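You operate a simulated robot arm through the tools that you are given. There is no shell and no other tool. Be economical: measure what you need, move in short steps, check, and stop when the job is done.

The job below is to be done with a simulated two-armed robot. You get a single attempt, and the scene is never put back.

## Task
Fetch the measuring glass with grey band and set it on the flat yellow pad. Take the small orange tub and leave it on top of the white box marked sleeves. Close the microscope stage. Turn the knob marked magnify to MID. Put the red cup marked reject in the inside of the rinse tub. Take the box marked pump seals on the bench area marked inspection and put it away on the shelf marked seal boxes. Take the dirty filter and put it on top of the yellow box marked leads. Take the pump with orange plate on the bench area marked checking and put it away on the bench area marked pump work. Stack the box that says "pipe seals" from the bench area marked checking on top of the box that says "door seals". Stack the bag marked "rings" from the bench area marked checking on top of the bag marked "seals". Take the white tub with orange lid on the bench area marked checking and put it away on the shelf marked spares. Put the small orange card in the inside of the steel tray marked drip basin. Close the drawer marked spares. Shut the pull-out shelf of far bench. Any order will do. Set down upright: measuring glass with grey band, small orange tub, box marked pump seals, dirty filter, pump with orange plate, white tub with orange lid. The microscope stage goes toward x +1.0, y +0.0, z +0.0 (a direction in the base frame), to its stop. The pull-out shelf of far bench goes toward x -1.0, y +0.0, z +0.0 (a direction in the base frame), to its stop.

Only the result counts: the job must be done as asked and must still hold three seconds after the hand-in. Knocking over, shifting, dropping, spilling or breaking anything else fails it. A push-on lid holds only when it is set on centred and level and pressed home; a screw cap is set on level and turned clockwise until tight.

## Robot
Two 7-joint arms with fingered hands on one trunk, on a base that drives. Base frame: it is fixed to the floor where the robot stands at the start and does not move with it; the origin is under the middle of the robot, x ahead of it, y to its left, z up. Lengths are in m, angles in rad, forces in N, time in s.
The left shoulder is at the start at [0.091, 0.125, 1.244], the right one opposite. With the tool pointing down near the work surface each hand reaches from about 0.1 to 0.44 m from the robot's upright axis, wherever it stands, measured 20 degrees to its own side. Places, roughly: bench area marked pump work [0.7, 0.2, 0.9]; box marked door seals, box marked fine filter, box [0.75, -3, 1]; box marked pump seals [1, -1, 1]; dirty filter (7x7x12 cm) [0.9, -2.3, 1]; drawer marked spares [-1.2, -4.9, 0.9]; flat yellow pad (8x12x2 cm) [0.5, -2.6, 0.9]; green bag, orange bag, yellow bag [0.75, -3.5, 1]; inside of the rinse tub (28x20 cm) [3.04, -0.76, 0.9]; inside of the steel tray marked drip basin [1.7, -5.3, 0.9]; knob marked magnify [0.7, -0.8, 1.4]; measuring glass with grey band [0.5, -0.25, 0.25]; microscope stage [0.7, -0.7, 1.1]; pull-out shelf of far bench [-0.9, 1.9, 0.9]; pump with orange plate (15x10x16 cm) [0.9, -2.6, 1]; red cup marked reject [0.75, -1, 1]; shelf marked seal boxes [1.6, 4.7, 1.3]; shelf marked spares [1.6, 4.7, 1.6]; small orange card [-1, -4.5, 1]; small orange tub (6x6x6 cm) [0.7, -0.5, 0.9]; white box marked sleeves [0.5, -0.75, 1]; white tub with orange lid (8x8x9 cm) [0.5, -3.6, 0.9]; yellow box marked leads [1.25, -2, 1]. Payload 3.7 kg a hand.
The tool frame of a hand sits at the grasp point between the pads (the TCP): z along the fingers, y along the line on which they close. The tips reach 0.025 m beyond it. Largest opening 0.088 m; the body of the gripper starts 0.029 m behind the TCP. The gripper is a hand of 5 fingers: y runs from the thumb to the fingers, the wrist lies at [-0.013, -0.097, -0.162] in the tool frame, and closing takes about 1.5 s.
Orientation is told as [roll, pitch, yaw] about the base's x, y, z axes, in that order, counted from this pose: with the fingers straight down and the wrist toward the robot, the tool's x, y and z point along [0, 1, 0], [1, 0, 0] and [0, 0, -1] of the base frame.

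## Interface
- The arms move only by the tool drive_tool. It takes "left_commands", "right_commands" or both (then of equal length, played together; a hand with none holds still); each is a list that holds one entry, the list of rows, each a list of 7 numbers: the shift along the tool's x, y, z in m, then the turn, a rotation vector about the tool's x, y, z in degrees, then the finger opening in m, from 0 to 0.088. In form: [[[x, y, z, rx, ry, rz, claw], ...]]. A call has 1 to 10 rows; each row is the pose to reach, as a shift and turn from the pose commanded when the call began, along the tool's axes at that moment. Each row takes 0.2 s and may step no farther than 0.05 m and 0.15 rad from the row before; otherwise, or with a gripper value out of range, the whole call is refused. Where a pose cannot be reached the arm comes as near as it can. A force on the tool above 40 N (or 10 N above the force at the start of the call, whichever is more), or a blocked arm, ends the call early, and 0.2 s more pass. The fingers move at their own pace (about 0.045 m/s each) and stop on an object; they squeeze with about 28 N. The grip force told is the motor's: it shows also when the fingers shut on nothing. Time passes only in rows, and 0.2 s behind the last, so rows that repeat a pose let the fingers close. The reply holds the time, the measured pose of the TCP, the force on the tool along the base axes, the opening and the grip force, in the units named above and with some noise, with the torque about the TCP (base axes, N m) and any sound that the robot's microphone picked up.
- Cameras (640 x 400 px; columns grow to the right, rows downward): "scene" is now at [0.1819, -0.0171, 1.4008]; the picture's right is [-0.18, -0.98, 0.00], its down [-0.43, 0.08, -0.90] and it looks along [0.89, -0.16, -0.43] (base axes); focal length 214 px, centre (320, 200). "left" rides on the left gripper at [-0.059, -0.079, -0.105] in its tool frame; the picture's right is [-0.73, -0.32, 0.61], its down [0.62, -0.68, 0.38] and it looks along [0.29, 0.66, 0.70] (tool axes); focal length 234 px, centre (320, 200). "right" rides on the right gripper at [0.059, -0.079, -0.105] in its tool frame; the picture's right is [-0.73, 0.32, -0.61], its down [-0.62, -0.68, 0.38] and it looks along [-0.29, 0.66, 0.70] (tool axes); focal length 234 px, centre (320, 200). There is no depth. A picture from a camera that has moved, and an enlarged one, comes with that camera's place and axes in the base frame and with its lens.
- grab_frame(camera): a new picture of that camera. It takes no simulated time.
- slide_trunk(by): slides the trunk up (or, below 0, down) by that many m; the arms and the scene camera ride with it, the base frame stays. It gives what a move gives, with no picture.
- steer(legs): drives the robot by 1 to 6 legs, each [ahead, left, turn to the left] in m, m and rad, along the robot's own axes; the way and the turn of a leg run together, so that a leg with both is an arc; at most 1.5 m and 3.142 rad a leg. The arms and the cameras ride along, it lands a little off, and it stops where it bumps. It gives what a move gives.
- preshape(shape, hand): the hand has 5 fingers and takes this shape, open, in about a second: jaw (thumb against the fingers, like two jaws); tri (thumb and two fingers); tip (a fingertip pinch); poke (one finger out to press); point (the index stretched); flat (the hand flat); cup (the hand cupped); fist (a fist). The gripper value then closes the fingers along that shape, each until it touches; the sizes above hold for jaw. It gives what a move gives, with no picture.
- head_to(pan, tilt): turns the head with the scene camera to pan (to the left, within 1.396 rad either way) and tilt (down, from -0.506 to 1.204), counted from straight ahead of the robot. It gives what a move gives.
- enlarge(camera, box): a new picture of the part [left, top, right, bottom] of that camera's present view, enlarged. It takes no simulated time.
- sign_off(): hands the job in; it is judged then, once.

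Work in short steps. Places have to be worked out from the pictures, the camera data and where the tool is seen: move nearer, look again, correct. Check each grasp and each placing, and mend what went wrong. You have 567 turns and 370 pictures in all, those below and enlarged ones among them. Open the grippers and draw the arms clear of the work before you hand the job in, unless the task says otherwise; then end with one line.

The tools are called after ">>>" as name(argument=value, ...) on one line, values as JSON. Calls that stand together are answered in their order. drive_tool: Moves the arms, as the interface text tells. Its arguments: {"type":"object","properties":{"left_commands":{"type":"array"},"right_commands":{"type":"array"}},"required":[]} The other tools are called the same way: slide_trunk (by) slides the trunk up or down; preshape (shape, hand) gives the hand a shape; steer (legs) drives the base; head_to (pan, tilt) turns the head that bears the scene camera; grab_frame (camera) takes a picture; enlarge (camera, box) takes an enlarged picture of a part of a camera's view; sign_off () hands the job in.

At the start:

```text
time_s: 0.0
left_eef_pos: [0.5282, -0.0244, 1.373]
left_ee_rot: [-0.001, -0.002, 0.001]
left_ft_force: [0.1, -0.2, 0.8]
left_moment: [-0.04, 0.03, 0.02]
left_width: 0.0877
left_grip_force: 0.1
left_shape: jaw
right_eef_pos: [0.3055, -0.4708, 1.3365]
right_ee_rot: [0.001, -0.002, 0.001]
right_ft_force: [-0.4, 0.1, 0.8]
right_moment: [0.02, -0.04, -0.03]
right_width: 0.0877
right_grip_force: 0.0
right_shape: jaw
trunk travel left (down, up): [-0.262, 0.153]
robot x, y, heading: [0.0023, -0.0006, 0.006]
head pan, tilt: [-0.183, 0.449]
```

scene: 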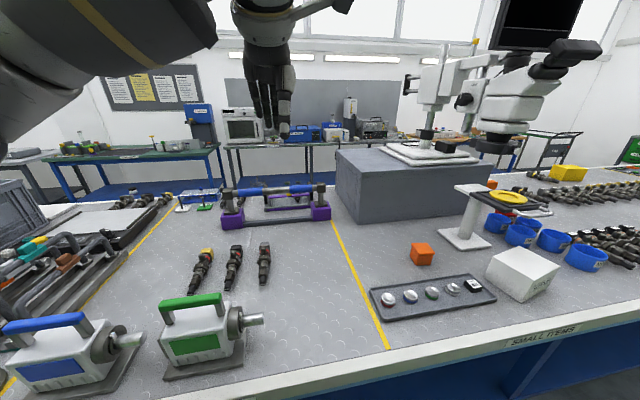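
right: 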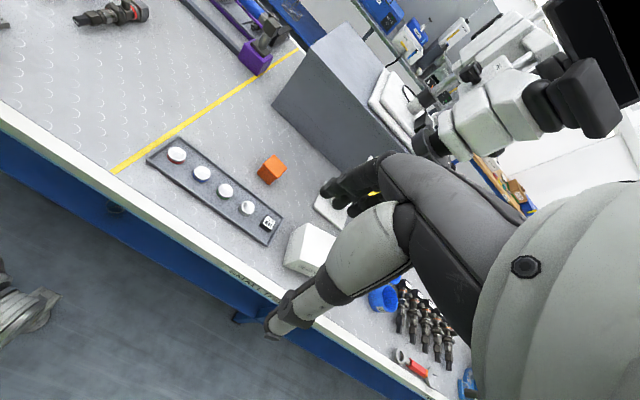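
left: 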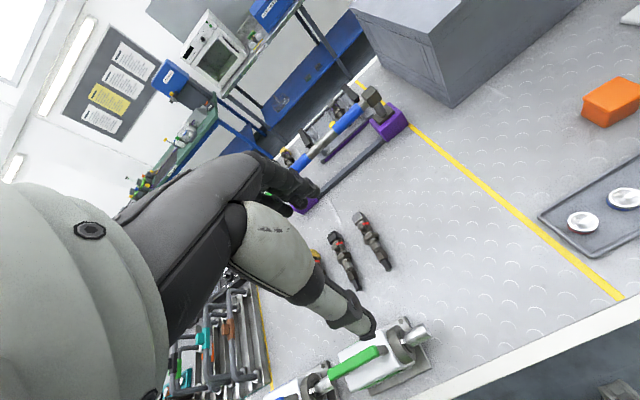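

I'll look around first: the head turned to the right, towards the microscope and small items.

>>> head_to(pan=-0.9, tilt=0.5)

>>> grab_frame(camera="scene")

```text
time_s: 1.1
left_eef_pos: [0.5279, -0.0235, 1.3721]
left_ee_rot: [0.0, 0.002, 0.0]
left_ft_force: [0.2, -0.7, 1.0]
left_moment: [-0.04, -0.02, 0.0]
left_width: 0.0878
left_grip_force: 0.1
left_shape: jaw
right_eef_pos: [0.3069, -0.4686, 1.3372]
right_ee_rot: [0.0, 0.0, -0.001]
right_ft_force: [-0.9, -0.1, -0.6]
right_moment: [-0.02, -0.04, -0.03]
right_width: 0.0875
right_grip_force: 0.0
right_shape: jaw
trunk travel left (down, up): [-0.262, 0.153]
robot x, y, heading: [-0.0006, 0.0001, -0.002]
head pan, tilt: [-0.901, 0.499]
```

```text
366 pictures are left
camera scene: at [0.1481, -0.0717, 1.3961], right [-0.78, -0.62, 0.0], down [-0.3, 0.37, -0.88], along [0.55, -0.69, -0.48], focal length 214 px, centre (320, 200)
```

scene: 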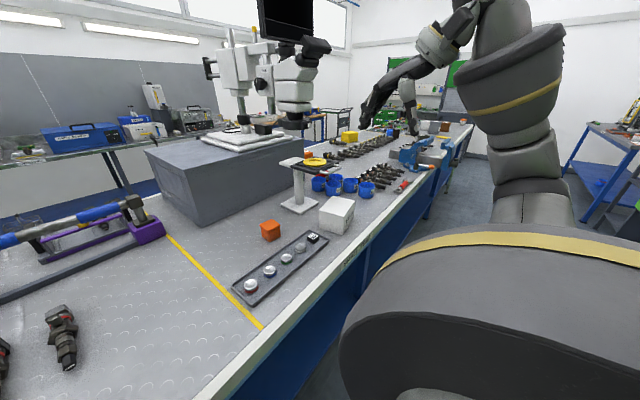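

The scene matches the given places. I draw the left arm in before driving along the bench.

>>> drive_tool(left_commands=[[[0.03, -0.035, 0, 0, 0, 0, 0.088], [0.06, -0.07, 0, 0, 0, 0, 0.088], [0.09, -0.105, 0, 0, 0, 0, 0.088], [0.12, -0.14, 0, 0, 0, 0, 0.088], [0.15, -0.175, 0, 0, 0, 0, 0.088], [0.18, -0.21, 0, 0, 0, 0, 0.088], [0.2, -0.23, 0, 0, 0, 0, 0.088]]], right_commands=[[[0.03, 0, 0, 0, 0, 0, 0.088], [0.06, 0, 0, 0, 0, 0, 0.088], [0.09, 0, 0, 0, 0, 0, 0.088], [0.12, 0, 0, 0, 0, 0, 0.088], [0.15, 0, 0, 0, 0, 0, 0.088], [0.17, -0.02, 0, 0, 0, 0, 0.088], [0.17, -0.04, 0, 0, 0, 0, 0.088]]])

```text
time_s: 2.6
left_eef_pos: [0.3153, 0.1593, 1.3746]
left_ee_rot: [-0.016, 0.0, 0.014]
left_ft_force: [0.4, -0.9, -0.2]
left_moment: [0.0, -0.04, 0.03]
left_width: 0.0876
left_grip_force: 0.2
left_shape: jaw
right_eef_pos: [0.2825, -0.3007, 1.3385]
right_ee_rot: [-0.002, 0.0, 0.001]
right_ft_force: [0.3, -0.2, 0.3]
right_moment: [-0.04, -0.01, -0.03]
right_width: 0.0876
right_grip_force: 0.0
right_shape: jaw
trunk travel left (down, up): [-0.262, 0.153]
robot x, y, heading: [0.0014, 0.0002, -0.003]
head pan, tilt: [-0.901, 0.499]
stopped in row 7 (left hand): the force on the tool passed its limit at 51 N (the readings are from after the stop); the commanded pose is now the measured one
```

The left hand stopped on something (probably its own body), now free of force. I slide the base 0.4 m right along the bench, and look.

>>> steer(legs=[[0, -0.4, 0]])

>>> head_to(pan=-0.2, tilt=0.6)

>>> grab_frame(camera="scene")

```text
time_s: 6.6
left_eef_pos: [0.3172, -0.2342, 1.3745]
left_ee_rot: [-0.016, 0.003, 0.018]
left_ft_force: [0.3, 0.0, 0.5]
left_moment: [0.02, 0.0, -0.03]
left_width: 0.0874
left_grip_force: 0.0
left_shape: jaw
right_eef_pos: [0.2832, -0.6961, 1.3371]
right_ee_rot: [-0.001, 0.0, 0.002]
right_ft_force: [-0.3, 0.5, 1.4]
right_moment: [0.03, -0.01, 0.02]
right_width: 0.0876
right_grip_force: 0.1
right_shape: jaw
trunk travel left (down, up): [-0.262, 0.153]
robot x, y, heading: [-0.0019, -0.394, -0.001]
head pan, tilt: [-0.901, 0.499]
```

```text
time_s: 7.7
left_eef_pos: [0.317, -0.2353, 1.3747]
left_ee_rot: [-0.015, 0.001, 0.017]
left_ft_force: [0.2, -0.2, -0.2]
left_moment: [0.0, 0.01, -0.02]
left_width: 0.0878
left_grip_force: 0.0
left_shape: jaw
right_eef_pos: [0.2833, -0.6956, 1.3376]
right_ee_rot: [-0.002, 0.0, 0.001]
right_ft_force: [-0.4, 0.2, -0.1]
right_moment: [-0.02, 0.01, -0.02]
right_width: 0.0876
right_grip_force: 0.0
right_shape: jaw
trunk travel left (down, up): [-0.262, 0.153]
robot x, y, heading: [-0.0028, -0.394, -0.001]
head pan, tilt: [-0.201, 0.6]
```

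```text
365 pictures are left
camera scene: at [0.1787, -0.4123, 1.3871], right [-0.2, -0.98, 0.0], down [-0.55, 0.11, -0.83], along [0.81, -0.16, -0.56], focal length 214 px, centre (320, 200)
```

scene: 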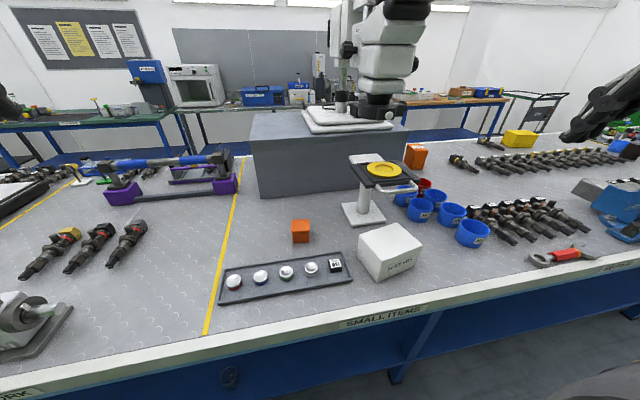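

Tub judged at (0.68,-0.447,0.93), white box top at about (0.535,-0.67,0.99). I see how close the base can get to the bench.

>>> steer(legs=[[0, 0.094, 0], [0.25, 0, 0]])

>>> grab_frame(camera="scene")

```text
time_s: 10.3
left_eef_pos: [0.4994, -0.1419, 1.3727]
left_ee_rot: [-0.016, 0.004, 0.013]
left_ft_force: [-0.8, -0.4, 0.5]
left_moment: [0.02, 0.0, 0.01]
left_width: 0.0876
left_grip_force: 0.0
left_shape: jaw
right_eef_pos: [0.4651, -0.6016, 1.3366]
right_ee_rot: [-0.001, 0.002, 0.0]
right_ft_force: [-1.3, 0.0, -0.6]
right_moment: [0.01, -0.03, 0.0]
right_width: 0.0875
right_grip_force: 0.0
right_shape: jaw
trunk travel left (down, up): [-0.262, 0.153]
robot x, y, heading: [0.1806, -0.3002, -0.001]
head pan, tilt: [-0.201, 0.6]
stopped in leg 2: the robot was blocked; the commanded pose is now the measured one
```

```text
364 pictures are left
camera scene: at [0.3618, -0.3183, 1.3872], right [-0.2, -0.98, 0.0], down [-0.55, 0.11, -0.83], along [0.81, -0.16, -0.56], focal length 214 px, centre (320, 200)
```

scene: 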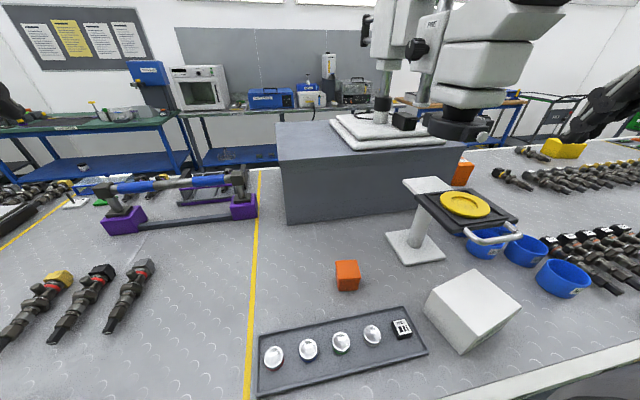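

The base stops at x=0.18. I move the right hand above the tub (0.68,-0.45).

>>> drive_tool(right_commands=[[[0.03, 0.03, 0, 0, 0, 0, 0.088], [0.06, 0.06, 0.01, 0, 0, 0, 0.088], [0.09, 0.09, 0.03, 0, 0, 0, 0.088], [0.12, 0.12, 0.05, 0, 0, 0, 0.088], [0.152, 0.15, 0.07, 0, 0, 0, 0.088], [0.152, 0.18, 0.1, 0, 0, 0, 0.088], [0.152, 0.2, 0.14, 0, 0, 0, 0.088], [0.152, 0.215, 0.18, 0, 0, 0, 0.088], [0.152, 0.215, 0.22, 0, 0, 0, 0.088], [0.152, 0.215, 0.26, 0, 0, 0, 0.088]]])

>>> grab_frame(camera="right")

>>> grab_frame(camera="scene")

```text
time_s: 12.6
left_eef_pos: [0.5039, -0.1429, 1.374]
left_ee_rot: [-0.014, 0.009, 0.017]
left_ft_force: [0.3, -0.2, -1.0]
left_moment: [0.01, 0.02, 0.01]
left_width: 0.0876
left_grip_force: 0.1
left_shape: jaw
right_eef_pos: [0.6819, -0.4514, 1.0716]
right_ee_rot: [0.002, 0.003, 0.0]
right_ft_force: [0.8, -0.6, 0.0]
right_moment: [0.01, -0.03, 0.02]
right_width: 0.0877
right_grip_force: 0.1
right_shape: jaw
trunk travel left (down, up): [-0.262, 0.153]
robot x, y, heading: [0.1874, -0.2997, 0.001]
head pan, tilt: [-0.201, 0.6]
```

```text
363 pictures are left
camera right: at [0.6037, -0.3912, 1.1765], right [0.32, -0.73, 0.61], down [-0.68, -0.62, -0.38], along [0.65, -0.29, -0.7], focal length 234 px, centre (320, 200)
```

right: 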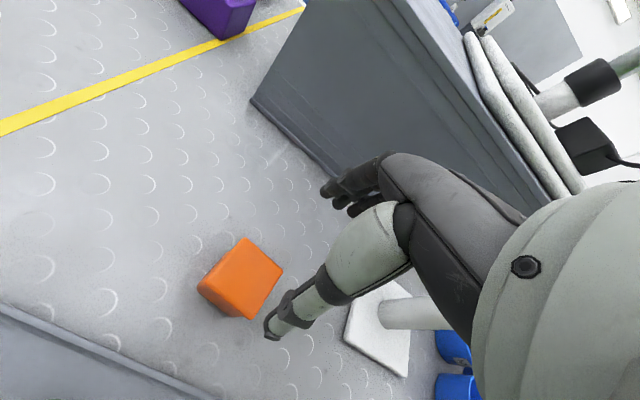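

```text
362 pictures are left
camera scene: at [0.3643, -0.319, 1.3867], right [-0.2, -0.98, 0.0], down [-0.55, 0.11, -0.82], along [0.81, -0.16, -0.57], focal length 214 px, centre (320, 200)
```

scene: 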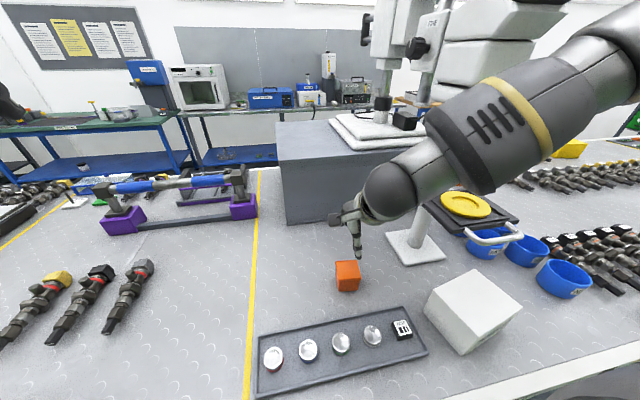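

Both views put the tub right beneath the hand. I descend to z≈0.942 and close.

>>> drive_tool(right_commands=[[[0, 0, 0.04, 0, 0, 0, 0.088], [0, 0, 0.08, 0, 0, 0, 0.088], [0, 0, 0.11, 0, 0, 0, 0.088], [0, 0, 0.13, 0, 0, 0, 0.088], [0, 0, 0.13, 0, 0, 0, 0.03], [0, 0, 0.13, 0, 0, 0, 0.03], [0, 0, 0.13, 0, 0, 0, 0.03], [0, 0, 0.13, 0, 0, 0, 0.03], [0, 0, 0.13, 0, 0, 0, 0.03], [0, 0, 0.13, 0, 0, 0, 0.03]]])

>>> grab_frame(camera="right")

```text
time_s: 14.8
left_eef_pos: [0.5019, -0.1404, 1.373]
left_ee_rot: [-0.017, 0.004, 0.015]
left_ft_force: [0.0, 0.5, -0.6]
left_moment: [0.01, 0.02, -0.01]
left_width: 0.0879
left_grip_force: 0.0
left_shape: jaw
right_eef_pos: [0.6792, -0.4502, 0.9449]
right_ee_rot: [0.0, 0.004, -0.001]
right_ft_force: [0.8, 0.7, 0.5]
right_moment: [0.0, 0.03, 0.03]
right_width: 0.0462
right_grip_force: 27.9
right_shape: jaw
trunk travel left (down, up): [-0.262, 0.153]
robot x, y, heading: [0.1869, -0.2993, 0.003]
head pan, tilt: [-0.201, 0.6]
```

```text
361 pictures are left
camera right: at [0.6016, -0.3903, 1.0498], right [0.32, -0.73, 0.61], down [-0.68, -0.62, -0.38], along [0.65, -0.29, -0.7], focal length 234 px, centre (320, 200)
```

right: 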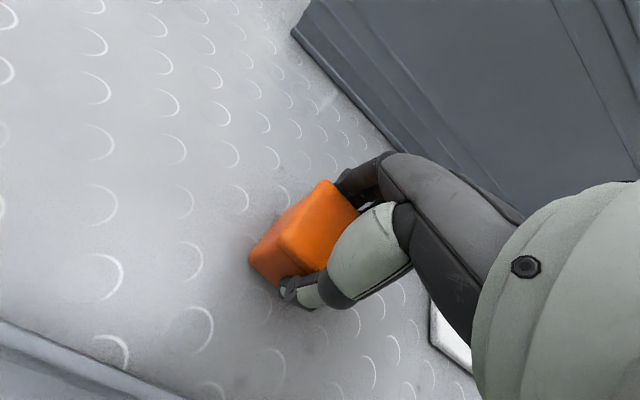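

Grip shows 28 N at 46 mm: held. I lift and draw back to x≈0.535, clear of the stage.

>>> drive_tool(right_commands=[[[0, 0, -0.03, 0, 0, 0, 0.03], [0, 0, -0.07, 0, 0, 0, 0.03], [0, 0, -0.11, 0, 0, 0, 0.03], [0, 0, -0.15, 0, 0, 0, 0.03], [0, 0, -0.18, 0, 0, 0, 0.03], [0, -0.04, -0.18, 0, 0, 0, 0.03], [0, -0.08, -0.18, 0, 0, 0, 0.03], [0, -0.12, -0.18, 0, 0, 0, 0.03], [0, -0.145, -0.18, 0, 0, 0, 0.03]]])

>>> steer(legs=[[0, -0.2, 0]])

>>> grab_frame(camera="scene")

>>> grab_frame(camera="right")

```text
time_s: 16.8
left_eef_pos: [0.5033, -0.1427, 1.3727]
left_ee_rot: [-0.013, 0.006, 0.015]
left_ft_force: [0.6, -0.5, 0.6]
left_moment: [0.01, -0.02, 0.01]
left_width: 0.0878
left_grip_force: 0.0
left_shape: jaw
right_eef_pos: [0.6174, -0.4374, 1.144]
right_ee_rot: [0.0, 0.003, -0.001]
right_ft_force: [-1.0, -1.0, -0.8]
right_moment: [0.0, -0.02, 0.01]
right_width: 0.0464
right_grip_force: 27.9
right_shape: jaw
right hand out of reach, approached as far as the arm can: row 7, 8, 9
trunk travel left (down, up): [-0.262, 0.153]
robot x, y, heading: [0.1848, -0.3012, 0.004]
head pan, tilt: [-0.201, 0.6]
```

```text
time_s: 18.9
left_eef_pos: [0.501, -0.3164, 1.3739]
left_ee_rot: [-0.017, 0.006, 0.018]
left_ft_force: [-0.1, -0.5, 0.2]
left_moment: [-0.01, -0.02, -0.02]
left_width: 0.0878
left_grip_force: 0.1
left_shape: jaw
right_eef_pos: [0.6164, -0.6046, 1.1472]
right_ee_rot: [0.02, -0.004, 0.024]
right_ft_force: [-1.8, 18.0, 4.3]
right_moment: [0.42, 0.02, 0.2]
right_width: 0.0465
right_grip_force: 28.1
right_shape: jaw
trunk travel left (down, up): [-0.262, 0.153]
robot x, y, heading: [0.1849, -0.4837, 0.008]
head pan, tilt: [-0.201, 0.6]
stopped in leg 1: the force on the tool passed its limit at 50 N (the readings are from after the stop); the commanded pose is now the measured one
```

```text
360 pictures are left
camera scene: at [0.3618, -0.4934, 1.3871], right [-0.2, -0.98, 0.0], down [-0.55, 0.11, -0.83], along [0.81, -0.16, -0.56], focal length 214 px, centre (320, 200)
```

scene: 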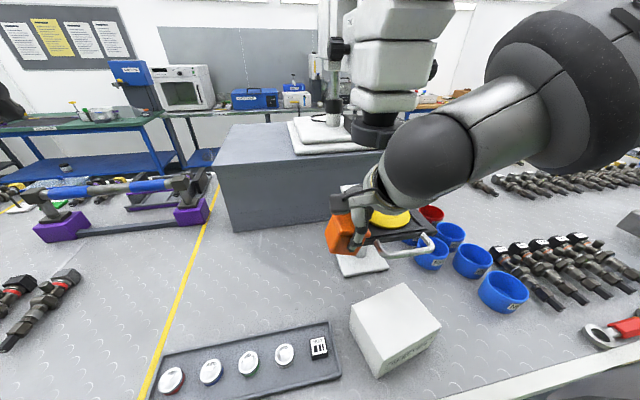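

```text
359 pictures are left
camera right: at [0.5362, -0.549, 1.2529], right [0.34, -0.73, 0.59], down [-0.66, -0.63, -0.4], along [0.67, -0.26, -0.7], focal length 234 px, centre (320, 200)
```

right: 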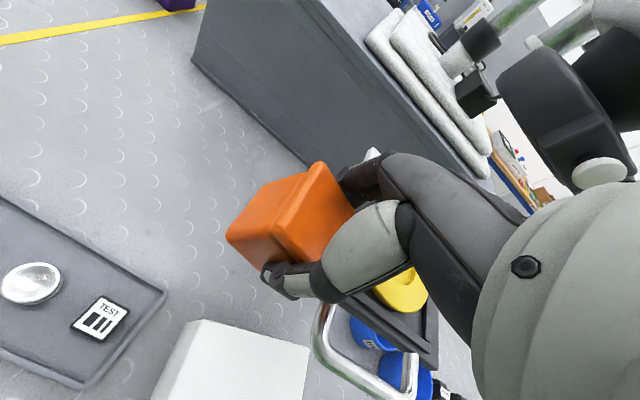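

The hand did not draw back fully and the tub touched the stage's edge. I back the base off leftward at once, then check.

>>> steer(legs=[[0, 0.1, 0]])

>>> grab_frame(camera="scene")

```text
time_s: 20.4
left_eef_pos: [0.5004, -0.2173, 1.373]
left_ee_rot: [-0.016, 0.005, 0.016]
left_ft_force: [-0.2, 0.2, 0.5]
left_moment: [-0.01, -0.02, -0.02]
left_width: 0.0878
left_grip_force: 0.1
left_shape: jaw
right_eef_pos: [0.6167, -0.5065, 1.1472]
right_ee_rot: [0.016, -0.003, 0.019]
right_ft_force: [-0.5, 0.0, -0.9]
right_moment: [-0.03, -0.04, 0.01]
right_width: 0.047
right_grip_force: 28.1
right_shape: jaw
trunk travel left (down, up): [-0.262, 0.153]
robot x, y, heading: [0.1841, -0.3772, 0.002]
head pan, tilt: [-0.201, 0.6]
```

```text
358 pictures are left
camera scene: at [0.3623, -0.3943, 1.387], right [-0.2, -0.98, 0.0], down [-0.55, 0.11, -0.83], along [0.81, -0.16, -0.56], focal length 214 px, centre (320, 200)
```

scene: 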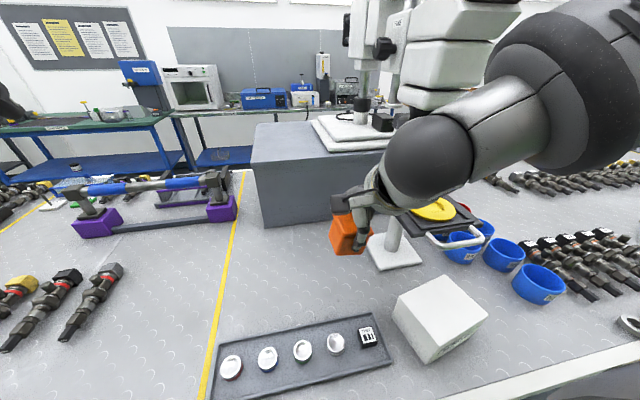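

The stage is unharmed and the tub is still held. I use the base to place the hand: back 0.085, then right 0.165.

>>> steer(legs=[[-0.085, 0, 0]])

>>> steer(legs=[[0, -0.165, 0]])

>>> grab_frame(camera="scene")

>>> grab_frame(camera="right")

```text
time_s: 21.5
left_eef_pos: [0.4184, -0.2185, 1.3726]
left_ee_rot: [-0.016, 0.005, 0.018]
left_ft_force: [-0.2, -0.6, -0.1]
left_moment: [0.0, -0.03, 0.0]
left_width: 0.0875
left_grip_force: 0.1
left_shape: jaw
right_eef_pos: [0.5353, -0.5074, 1.1464]
right_ee_rot: [0.016, -0.004, 0.018]
right_ft_force: [-0.7, 0.2, -1.7]
right_moment: [-0.04, 0.03, 0.02]
right_width: 0.0468
right_grip_force: 28.3
right_shape: jaw
trunk travel left (down, up): [-0.262, 0.153]
robot x, y, heading: [0.0982, -0.3756, -0.002]
head pan, tilt: [-0.201, 0.6]
```

```text
time_s: 23.6
left_eef_pos: [0.4196, -0.3789, 1.3734]
left_ee_rot: [-0.014, 0.005, 0.016]
left_ft_force: [0.4, -0.9, -0.3]
left_moment: [0.01, -0.02, 0.01]
left_width: 0.0874
left_grip_force: 0.0
left_shape: jaw
right_eef_pos: [0.5344, -0.67, 1.1465]
right_ee_rot: [0.02, -0.003, 0.016]
right_ft_force: [0.7, -0.4, -0.5]
right_moment: [-0.02, 0.03, -0.02]
right_width: 0.0468
right_grip_force: 27.7
right_shape: jaw
trunk travel left (down, up): [-0.262, 0.153]
robot x, y, heading: [0.1056, -0.5387, 0.001]
head pan, tilt: [-0.201, 0.6]
```

```text
357 pictures are left
camera scene: at [0.2802, -0.5564, 1.387], right [-0.2, -0.98, 0.0], down [-0.55, 0.11, -0.82], along [0.81, -0.16, -0.57], focal length 214 px, centre (320, 200)
```

scene: 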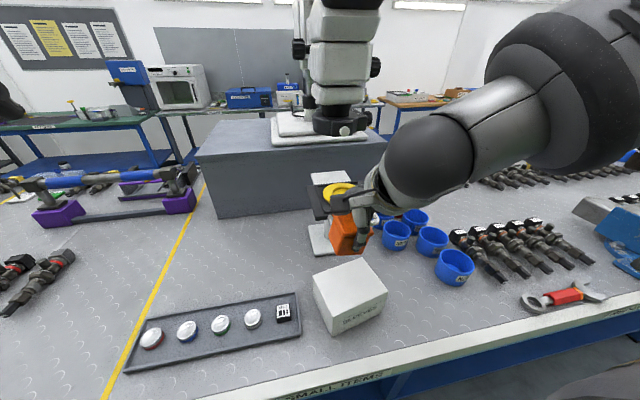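

```text
356 pictures are left
camera right: at [0.455, -0.613, 1.2515], right [0.33, -0.73, 0.6], down [-0.67, -0.63, -0.4], along [0.66, -0.27, -0.7], focal length 234 px, centre (320, 200)
```

right: 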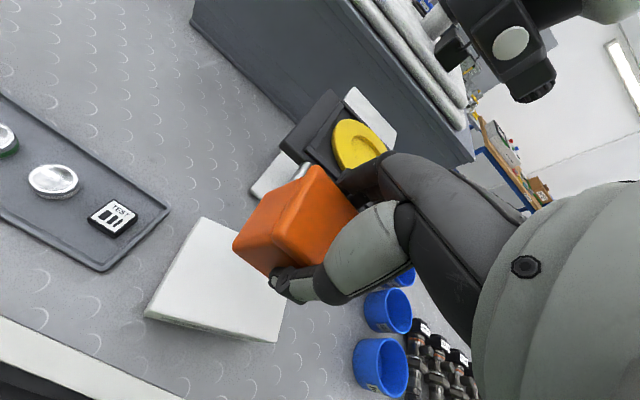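

The white box top centre is at about (0.53,-0.662), under the tub. I lower towards contact, expected at TCP z≈1.03.

>>> drive_tool(right_commands=[[[0.006, -0.002, 0.04, 0, 0, 0, 0.03], [0.006, -0.002, 0.075, 0, 0, 0, 0.03], [0.006, -0.002, 0.095, 0, 0, 0, 0.03], [0.006, -0.002, 0.105, 0, 0, 0, 0.03], [0.006, -0.002, 0.11, 0, 0, 0, 0.03]]])

>>> enlarge(camera="scene", box=[260, 180, 460, 340])

```text
time_s: 24.8
left_eef_pos: [0.4192, -0.3786, 1.3737]
left_ee_rot: [-0.017, 0.006, 0.015]
left_ft_force: [-0.1, -0.3, -0.7]
left_moment: [0.04, 0.0, -0.03]
left_width: 0.0876
left_grip_force: 0.0
left_shape: jaw
right_eef_pos: [0.5368, -0.6618, 1.0356]
right_ee_rot: [0.017, -0.001, 0.018]
right_ft_force: [-0.9, 0.5, -1.0]
right_moment: [-0.03, 0.02, 0.0]
right_width: 0.0472
right_grip_force: 27.6
right_shape: jaw
right hand out of reach, approached as far as the arm can: row 1, 2, 3, 4, 5
trunk travel left (down, up): [-0.262, 0.153]
robot x, y, heading: [0.1023, -0.5374, 0.005]
head pan, tilt: [-0.201, 0.6]
```

```text
2.50 times, centred on (360, 260) of scene
camera zoom: at [0.2801, -0.556, 1.3871], right [-0.2, -0.98, 0.0], down [-0.55, 0.11, -0.83], along [0.81, -0.16, -0.56], focal length 536 px, centre (220, 50)
```

zoom: 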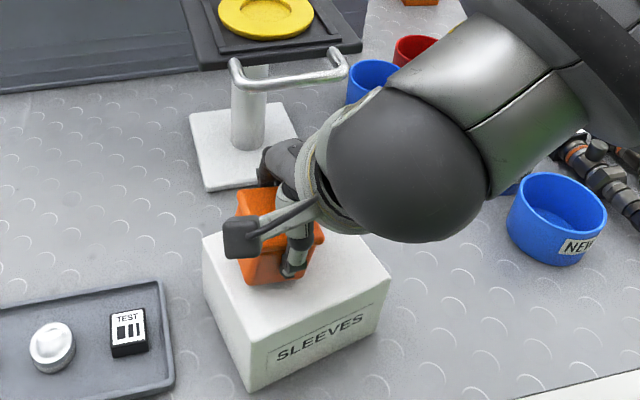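

Not yet touching. The tub sits slightly left on the box, so I shift 1.5 cm right and lower a little further.

>>> drive_tool(right_commands=[[[-0.015, 0, 0, 0, 0, 0, 0.03], [-0.015, 0, 0.004, 0, 0, 0, 0.03], [-0.015, 0, 0.008, 0, 0, 0, 0.03]]])

>>> enlarge(camera="scene", box=[260, 180, 460, 340])

>>> enlarge(camera="right", box=[120, 120, 440, 320])

```text
time_s: 25.6
left_eef_pos: [0.4187, -0.3787, 1.3744]
left_ee_rot: [-0.012, 0.003, 0.017]
left_ft_force: [-0.6, 0.2, 0.1]
left_moment: [0.03, 0.02, 0.03]
left_width: 0.0879
left_grip_force: 0.0
left_shape: jaw
right_eef_pos: [0.5385, -0.6738, 1.0308]
right_ee_rot: [0.019, -0.007, 0.02]
right_ft_force: [1.8, 3.5, 10.4]
right_moment: [0.01, -0.15, 0.04]
right_width: 0.047
right_grip_force: 27.9
right_shape: jaw
trunk travel left (down, up): [-0.262, 0.153]
robot x, y, heading: [0.1037, -0.5385, 0.001]
head pan, tilt: [-0.201, 0.6]
```

```text
2.50 times, centred on (360, 260) of scene
camera zoom: at [0.2791, -0.5555, 1.3874], right [-0.2, -0.98, 0.0], down [-0.55, 0.11, -0.83], along [0.81, -0.16, -0.56], focal length 536 px, centre (220, 50)
```

zoom: 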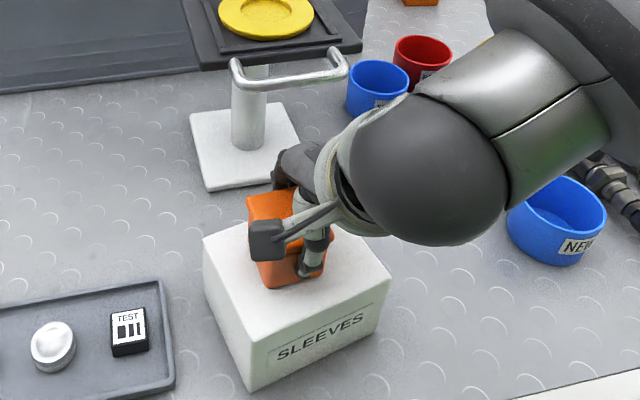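

```text
2.00 times, centred on (280, 220) of right
camera zoom: at [0.4579, -0.6181, 1.1342], right [0.33, -0.73, 0.6], down [-0.67, -0.63, -0.4], along [0.67, -0.27, -0.7], focal length 468 px, centre (400, 160)
```

zoom: 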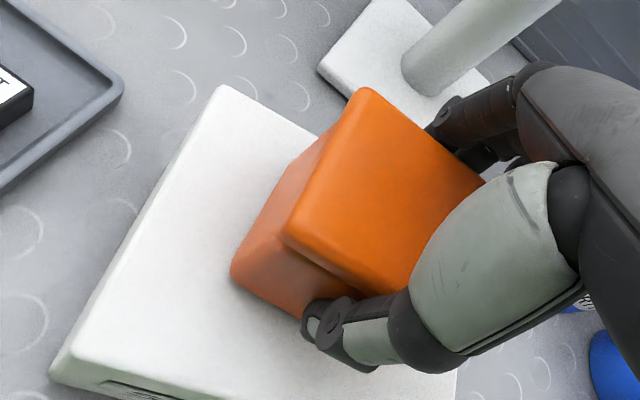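

Contact force 10 N; the tub stands on the box. I release and rise.

>>> drive_tool(right_commands=[[[0, 0, -0.001, 0, 0, 0, 0.088], [0, 0, -0.001, 0, 0, 0, 0.088], [0, 0, -0.001, 0, 0, 0, 0.088], [0, 0, -0.001, 0, 0, 0, 0.088], [0, 0, -0.001, 0, 0, 0, 0.088], [0, 0, -0.03, 0, 0, 0, 0.088], [0, 0, -0.07, 0, 0, 0, 0.088], [0, 0, -0.11, 0, 0, 0, 0.088], [0, 0, -0.15, 0, 0, 0, 0.088]]])

>>> grab_frame(camera="scene")

>>> grab_frame(camera="right")

```text
time_s: 27.6
left_eef_pos: [0.4192, -0.3787, 1.3735]
left_ee_rot: [-0.015, 0.004, 0.016]
left_ft_force: [-0.4, 0.6, -0.3]
left_moment: [-0.02, 0.02, -0.03]
left_width: 0.0877
left_grip_force: 0.0
left_shape: jaw
right_eef_pos: [0.5374, -0.6767, 1.177]
right_ee_rot: [0.016, -0.003, 0.016]
right_ft_force: [0.4, -0.3, 0.3]
right_moment: [-0.02, 0.01, 0.0]
right_width: 0.0875
right_grip_force: 0.1
right_shape: jaw
right hand out of reach, approached as far as the arm can: row 6, 7
trunk travel left (down, up): [-0.262, 0.153]
robot x, y, heading: [0.1044, -0.5381, -0.003]
head pan, tilt: [-0.201, 0.6]
```

```text
352 pictures are left
camera scene: at [0.2795, -0.5565, 1.3872], right [-0.2, -0.98, 0.0], down [-0.55, 0.11, -0.83], along [0.81, -0.16, -0.56], focal length 214 px, centre (320, 200)
```

scene: 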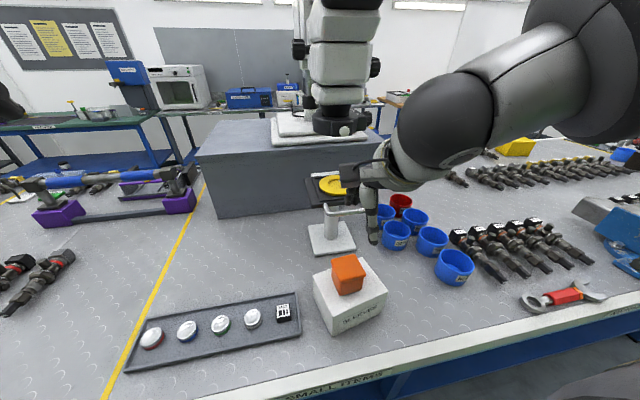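

```text
351 pictures are left
camera right: at [0.4573, -0.6212, 1.2818], right [0.33, -0.73, 0.6], down [-0.67, -0.63, -0.4], along [0.66, -0.27, -0.7], focal length 234 px, centre (320, 200)
```

right: 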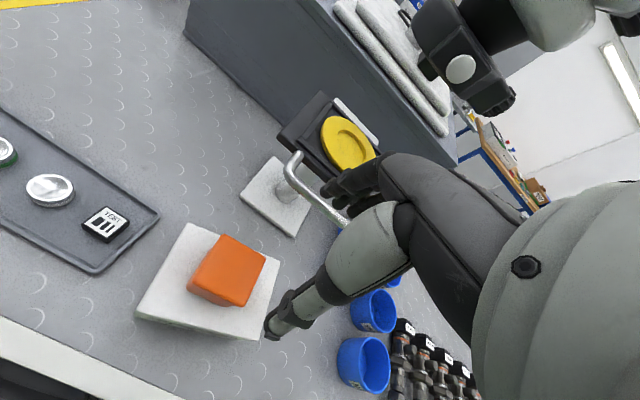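

The tub stands on the box. Next the stage: its handle bar is judged at (0.62,-0.69,1.10). I close the fingers and lower the hand just behind the handle.

>>> drive_tool(right_commands=[[[0, 0, 0, 0, 0, 0, 0.0], [0, 0, 0, 0, 0, 0, 0.0], [-0.005, 0, 0, 0, 0, 0, 0.0], [-0.01, 0, 0, 0, 0, 0, 0.0], [-0.015, 0.01, 0, 0, 0, 0, 0.0], [-0.015, 0.015, 0.03, 0, 0, 0, 0.0], [-0.015, 0.015, 0.06, 0, 0, 0, 0.0], [-0.015, 0.015, 0.075, 0, 0, 0, 0.0]]])

>>> grab_frame(camera="scene")

>>> grab_frame(camera="right")

```text
time_s: 29.4
left_eef_pos: [0.4197, -0.3803, 1.3735]
left_ee_rot: [-0.015, 0.006, 0.016]
left_ft_force: [0.0, 0.0, 0.0]
left_moment: [-0.03, -0.01, -0.01]
left_width: 0.0877
left_grip_force: 0.1
left_shape: jaw
right_eef_pos: [0.5519, -0.6907, 1.1022]
right_ee_rot: [0.019, -0.002, 0.016]
right_ft_force: [0.6, -0.4, 0.4]
right_moment: [0.02, 0.03, -0.02]
right_width: 0.0001
right_grip_force: 28.0
right_shape: jaw
trunk travel left (down, up): [-0.262, 0.153]
robot x, y, heading: [0.1034, -0.5385, 0.004]
head pan, tilt: [-0.201, 0.6]
```

```text
350 pictures are left
camera scene: at [0.2804, -0.5561, 1.387], right [-0.2, -0.98, 0.0], down [-0.55, 0.11, -0.82], along [0.81, -0.16, -0.57], focal length 214 px, centre (320, 200)
```

scene: 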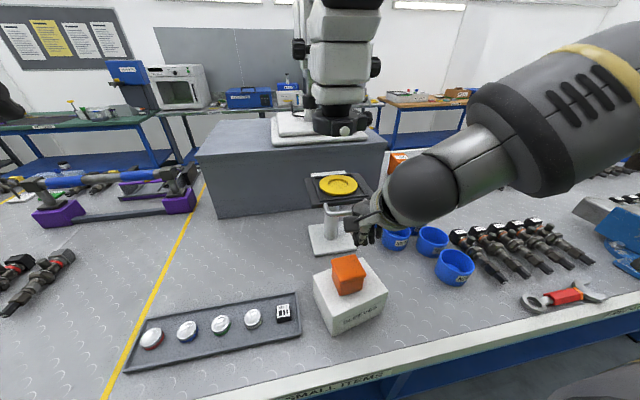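

```text
349 pictures are left
camera right: at [0.4736, -0.6342, 1.2067], right [0.33, -0.73, 0.6], down [-0.67, -0.63, -0.4], along [0.66, -0.27, -0.7], focal length 234 px, centre (320, 200)
```

right: 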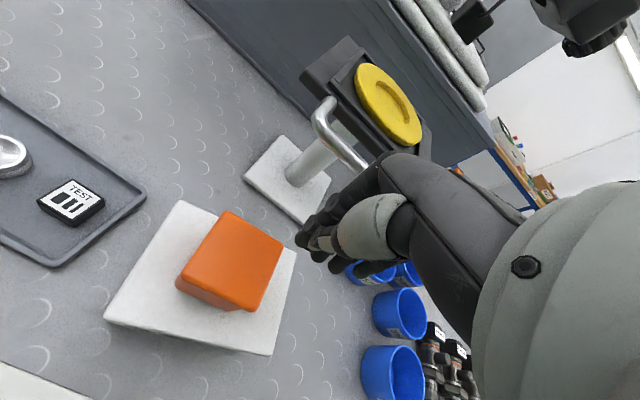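

The closed fingers are behind the bar near its middle. I push ahead along +x.

>>> drive_tool(right_commands=[[[0, 0.03, 0, 0, 0, 0, 0.0], [0, 0.06, 0, 0, 0, 0, 0.0], [0, 0.08, 0, 0, 0, 0, 0.0], [0, 0.1, 0, 0, 0, 0, 0.0], [0, 0.12, 0, 0, 0, 0, 0.0], [0, 0.14, 0, 0, 0, 0, 0.0]]])

>>> grab_frame(camera="scene")

>>> grab_frame(camera="right")

```text
time_s: 30.3
left_eef_pos: [0.4124, -0.3804, 1.3757]
left_ee_rot: [-0.016, -0.001, 0.014]
left_ft_force: [0.1, 0.3, 1.2]
left_moment: [0.02, -0.02, -0.02]
left_width: 0.0876
left_grip_force: 0.1
left_shape: jaw
right_eef_pos: [0.6286, -0.6899, 1.1017]
right_ee_rot: [0.018, 0.011, 0.015]
right_ft_force: [-32.4, -6.0, 18.6]
right_moment: [-0.12, -1.01, -0.55]
right_width: 0.0002
right_grip_force: 27.5
right_shape: jaw
trunk travel left (down, up): [-0.262, 0.153]
robot x, y, heading: [0.1013, -0.537, -0.006]
head pan, tilt: [-0.201, 0.6]
stopped in row 4 (right hand): the force on the tool passed its limit at 48 N (the readings are from after the stop); the commanded pose is now the measured one
```

```text
348 pictures are left
camera scene: at [0.2728, -0.5571, 1.3885], right [-0.2, -0.98, 0.0], down [-0.55, 0.11, -0.83], along [0.81, -0.17, -0.56], focal length 214 px, centre (320, 200)
```

scene: 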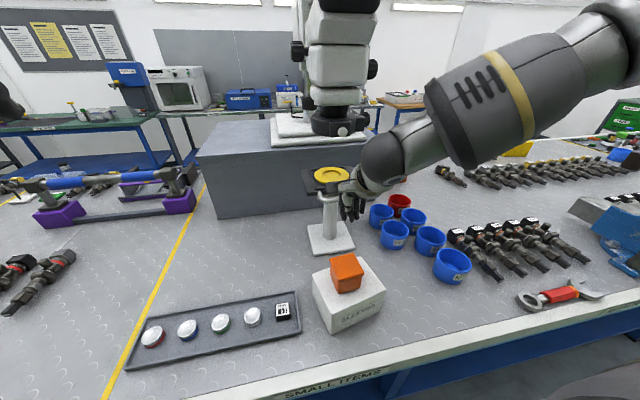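

```text
347 pictures are left
camera right: at [0.5514, -0.6342, 1.2077], right [0.34, -0.73, 0.59], down [-0.68, -0.63, -0.39], along [0.65, -0.27, -0.71], focal length 234 px, centre (320, 200)
```

right: 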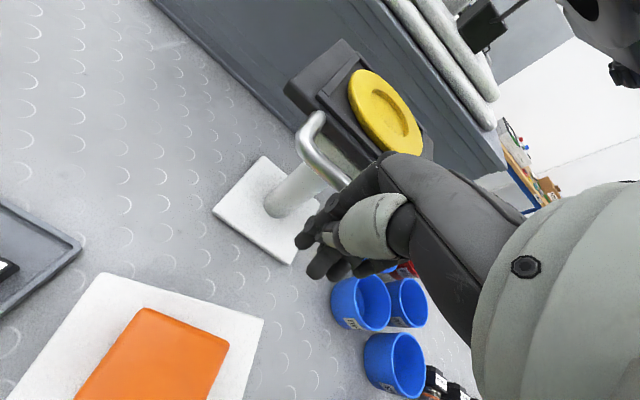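

The push met 48 N after about 4–5 cm of travel; I check whether the stage is at its stop or merely caught.

>>> enlarge(camera="scene", box=[270, 110, 430, 270])

>>> drive_tool(right_commands=[[[0, 0.01, 0, 0, 0, 0, 0.0], [0, 0.02, 0, 0, 0, 0, 0.0], [0, 0.03, 0, 0, 0, 0, 0.0], [0, 0.05, 0, 0, 0, 0, 0.0]]])

```text
2.50 times, centred on (350, 190) of scene
camera zoom: at [0.2728, -0.5571, 1.3885], right [-0.2, -0.98, 0.0], down [-0.55, 0.11, -0.83], along [0.81, -0.17, -0.56], focal length 536 px, centre (245, 225)
```

zoom: 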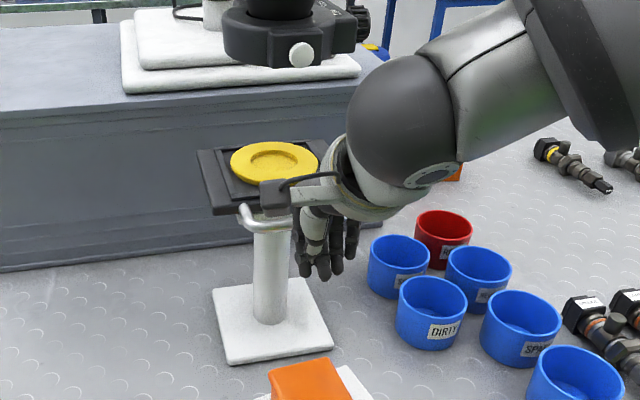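

```text
time_s: 30.6
left_eef_pos: [0.412, -0.3805, 1.3763]
left_ee_rot: [-0.013, 0.0, 0.012]
left_ft_force: [0.8, 0.4, 0.9]
left_moment: [0.03, -0.01, -0.04]
left_width: 0.0879
left_grip_force: 0.1
left_shape: jaw
right_eef_pos: [0.6293, -0.6885, 1.1007]
right_ee_rot: [0.019, 0.014, 0.019]
right_ft_force: [-34.3, -3.9, 20.6]
right_moment: [-0.18, -1.06, -0.51]
right_width: 0.0
right_grip_force: 27.7
right_shape: jaw
trunk travel left (down, up): [-0.262, 0.153]
robot x, y, heading: [0.0987, -0.5398, -0.004]
head pan, tilt: [-0.201, 0.6]
stopped in row 1 (right hand): the force on the tool passed its limit at 52 N (the readings are from after the stop); the commanded pose is now the measured one
```

Still blocked firmly. I back off and view the stage freely.

>>> drive_tool(right_commands=[[[0, -0.03, 0, 0, 0, 0, 0.0], [0, -0.07, 0, 0, 0, 0, 0.0], [0, -0.09, -0.04, 0, 0, 0, 0.0], [-0.03, -0.12, -0.09, 0, 0, 0, 0.0], [-0.06, -0.15, -0.13, 0, 0, 0, 0.0], [-0.1, -0.17, -0.15, 0, 0, 0, 0.0]]])

>>> enlarge(camera="scene", box=[270, 110, 430, 270])

```text
refused: row 4 steps farther than a row can; nothing moved
```

```text
2.50 times, centred on (350, 190) of scene
camera zoom: at [0.2713, -0.5573, 1.3883], right [-0.2, -0.98, 0.0], down [-0.55, 0.11, -0.83], along [0.81, -0.17, -0.56], focal length 536 px, centre (245, 225)
```

zoom: 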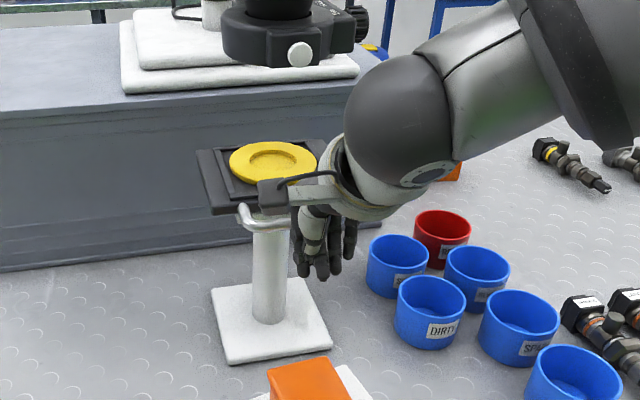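

One row stepped too far; I repeat with smaller steps.

>>> drive_tool(right_commands=[[[0, -0.03, 0, 0, 0, 0, 0.0], [0, -0.07, 0, 0, 0, 0, 0.0], [0, -0.09, -0.03, 0, 0, 0, 0.0], [-0.02, -0.11, -0.06, 0, 0, 0, 0.0], [-0.04, -0.12, -0.09, 0, 0, 0, 0.0], [-0.08, -0.12, -0.11, 0, 0, 0, 0.0]]])

>>> enlarge(camera="scene", box=[270, 110, 430, 270])

>>> grab_frame(camera="right")

```text
time_s: 32.0
left_eef_pos: [0.4175, -0.3822, 1.3737]
left_ee_rot: [-0.014, 0.002, 0.014]
left_ft_force: [-0.5, -0.1, -0.7]
left_moment: [0.02, 0.02, 0.01]
left_width: 0.0877
left_grip_force: 0.1
left_shape: jaw
right_eef_pos: [0.5186, -0.7773, 1.2088]
right_ee_rot: [0.021, 0.019, 0.019]
right_ft_force: [0.1, 0.5, 0.3]
right_moment: [0.03, 0.0, 0.01]
right_width: 0.0
right_grip_force: 28.3
right_shape: jaw
trunk travel left (down, up): [-0.262, 0.153]
robot x, y, heading: [0.1025, -0.5406, 0.002]
head pan, tilt: [-0.201, 0.6]
```

```text
2.50 times, centred on (350, 190) of scene
camera zoom: at [0.2782, -0.5589, 1.3871], right [-0.2, -0.98, 0.0], down [-0.55, 0.11, -0.83], along [0.81, -0.16, -0.56], focal length 536 px, centre (245, 225)
```

zoom: 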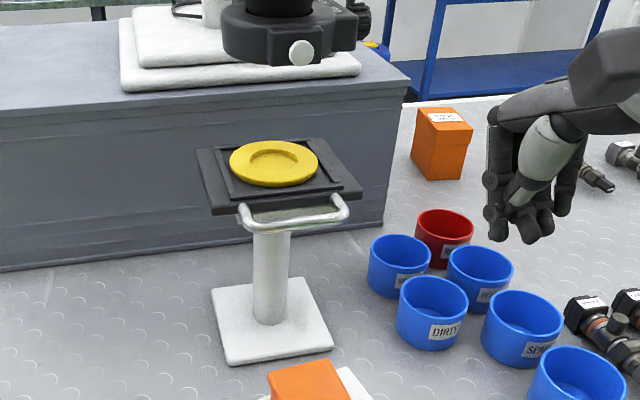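

```text
343 pictures are left
camera right: at [0.4413, -0.7216, 1.3153], right [0.35, -0.73, 0.59], down [-0.68, -0.63, -0.38], along [0.65, -0.27, -0.71], focal length 234 px, centre (320, 200)
```

right: 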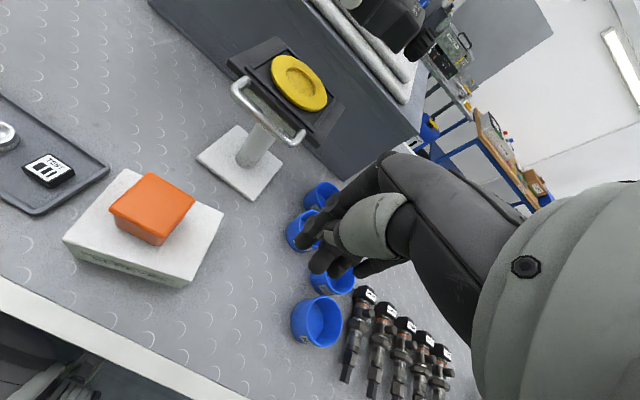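

The stage plate now fully covers its white rail: closed. Next the magnify knob; I tilt the head up to look at the microscope.

>>> head_to(pan=-0.3, tilt=0.0)

>>> grab_frame(camera="scene")

```text
time_s: 33.0
left_eef_pos: [0.418, -0.3802, 1.3726]
left_ee_rot: [-0.017, 0.005, 0.014]
left_ft_force: [-0.2, 0.5, -0.5]
left_moment: [-0.01, 0.03, 0.01]
left_width: 0.0875
left_grip_force: 0.0
left_shape: jaw
right_eef_pos: [0.5202, -0.7749, 1.2077]
right_ee_rot: [0.019, 0.019, 0.016]
right_ft_force: [-0.2, 0.1, 0.1]
right_moment: [0.01, -0.01, 0.0]
right_width: 0.0
right_grip_force: 27.6
right_shape: jaw
trunk travel left (down, up): [-0.262, 0.153]
robot x, y, heading: [0.1018, -0.5339, -0.002]
head pan, tilt: [-0.3, 0.0]
```

```text
342 pictures are left
camera scene: at [0.2784, -0.5656, 1.4422], right [-0.3, -0.95, 0.0], down [0.0, 0.0, -1.0], along [0.95, -0.3, 0.0], focal length 214 px, centre (320, 200)
```

scene: 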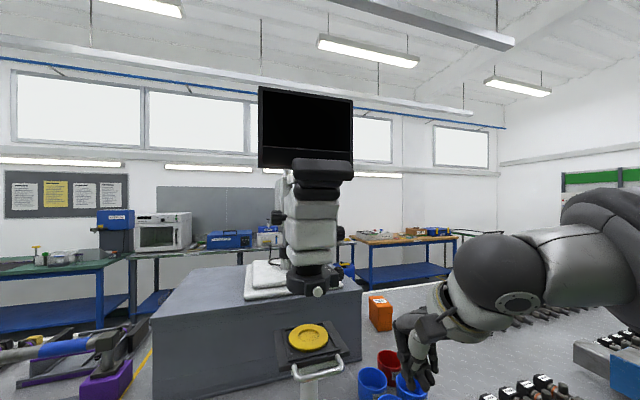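

>>> enlarge(camera="scene", box=[250, 140, 370, 300])

```text
2.50 times, centred on (310, 220) of scene
camera zoom: at [0.2784, -0.5656, 1.4422], right [-0.3, -0.95, 0.0], down [0.0, 0.0, -1.0], along [0.95, -0.3, 0.0], focal length 536 px, centre (345, 150)
```

zoom: 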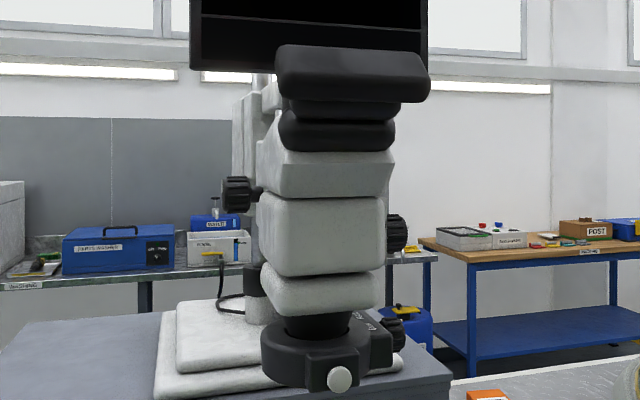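

I can't read the marks from here. I move right along the bench to see the microscope's right side.

>>> steer(legs=[[0, -0.55, 0]])

>>> head_to(pan=0.5, tilt=0.15)

>>> grab_frame(camera="scene")

```text
time_s: 38.4
left_eef_pos: [0.4195, -0.9291, 1.3735]
left_ee_rot: [-0.016, 0.005, 0.02]
left_ft_force: [-0.1, 0.6, -0.1]
left_moment: [0.02, 0.01, 0.03]
left_width: 0.0878
left_grip_force: 0.0
left_shape: jaw
right_eef_pos: [0.522, -1.3229, 1.2076]
right_ee_rot: [0.018, 0.019, 0.023]
right_ft_force: [0.5, -0.2, 0.8]
right_moment: [-0.04, 0.01, 0.04]
right_width: 0.0
right_grip_force: 28.0
right_shape: jaw
trunk travel left (down, up): [-0.262, 0.153]
robot x, y, heading: [0.1013, -1.0877, 0.007]
head pan, tilt: [-0.3, 0.0]
```

```text
time_s: 39.5
left_eef_pos: [0.4187, -0.9279, 1.3728]
left_ee_rot: [-0.016, 0.005, 0.019]
left_ft_force: [-0.1, 0.8, -0.2]
left_moment: [-0.04, 0.01, -0.04]
left_width: 0.0875
left_grip_force: 0.0
left_shape: jaw
right_eef_pos: [0.5217, -1.3243, 1.2067]
right_ee_rot: [0.017, 0.019, 0.022]
right_ft_force: [-0.5, 0.8, -0.2]
right_moment: [-0.01, -0.01, -0.02]
right_width: 0.0002
right_grip_force: 28.5
right_shape: jaw
trunk travel left (down, up): [-0.262, 0.153]
robot x, y, heading: [0.0993, -1.0897, 0.005]
head pan, tilt: [0.499, 0.15]
```

```text
340 pictures are left
camera scene: at [0.2745, -1.0442, 1.4285], right [0.48, -0.88, 0.0], down [-0.13, -0.07, -0.99], along [0.87, 0.48, -0.15], focal length 214 px, centre (320, 200)
```

scene: 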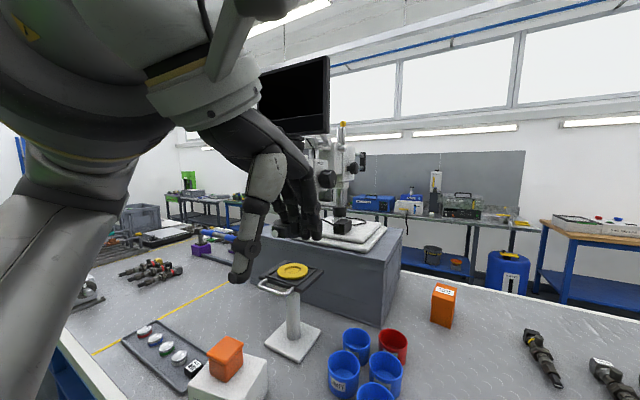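

The left hand blocks the view; I lower it and go a bit further right.

>>> drive_tool(left_commands=[[[0, 0, 0.04, 0, 0, 0, 0.088], [0, 0, 0.08, 0, 0, 0, 0.088], [0, 0, 0.12, 0, 0, 0, 0.088], [0, 0, 0.16, 0, 0, 0, 0.088], [0, 0, 0.2, 0, 0, 0, 0.088], [0, 0, 0.24, 0, 0, 0, 0.088]]])

>>> steer(legs=[[0, -0.15, 0]])

>>> grab_frame(camera="scene")

```text
time_s: 40.9
left_eef_pos: [0.5229, -0.9534, 1.1785]
left_ee_rot: [-0.016, 0.007, 0.018]
left_ft_force: [-1.0, -0.2, 0.0]
left_moment: [-0.01, -0.01, 0.01]
left_width: 0.0877
left_grip_force: 0.1
left_shape: jaw
left hand out of reach, approached as far as the arm can: row 2, 3, 4, 5, 6
right_eef_pos: [0.5222, -1.3228, 1.207]
right_ee_rot: [0.018, 0.022, 0.024]
right_ft_force: [0.4, 0.4, -1.0]
right_moment: [-0.03, 0.0, -0.01]
right_width: 0.0
right_grip_force: 28.3
right_shape: jaw
trunk travel left (down, up): [-0.262, 0.153]
robot x, y, heading: [0.1025, -1.0903, 0.007]
head pan, tilt: [0.499, 0.15]
```

```text
time_s: 42.9
left_eef_pos: [0.5226, -1.1029, 1.1798]
left_ee_rot: [-0.015, 0.004, 0.021]
left_ft_force: [-0.3, -0.3, -0.7]
left_moment: [0.02, 0.03, -0.02]
left_width: 0.0877
left_grip_force: 0.0
left_shape: jaw
right_eef_pos: [0.5232, -1.4722, 1.2079]
right_ee_rot: [0.018, 0.019, 0.021]
right_ft_force: [-0.1, 0.7, -0.1]
right_moment: [0.02, 0.01, -0.01]
right_width: 0.0002
right_grip_force: 28.0
right_shape: jaw
trunk travel left (down, up): [-0.262, 0.153]
robot x, y, heading: [0.1012, -1.2395, 0.008]
head pan, tilt: [0.499, 0.15]
```

```text
339 pictures are left
camera scene: at [0.2751, -1.1934, 1.4285], right [0.48, -0.88, 0.0], down [-0.13, -0.07, -0.99], along [0.87, 0.48, -0.15], focal length 214 px, centre (320, 200)
```

scene: 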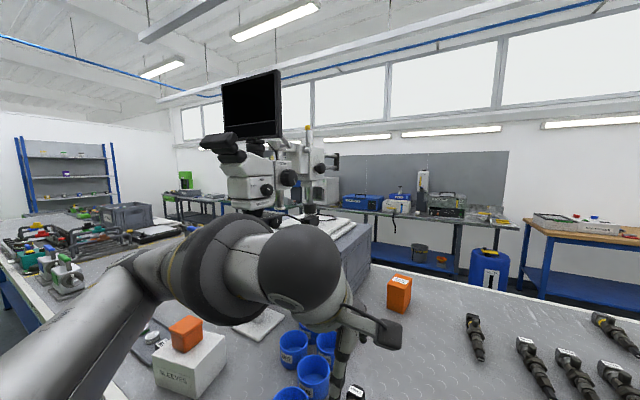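

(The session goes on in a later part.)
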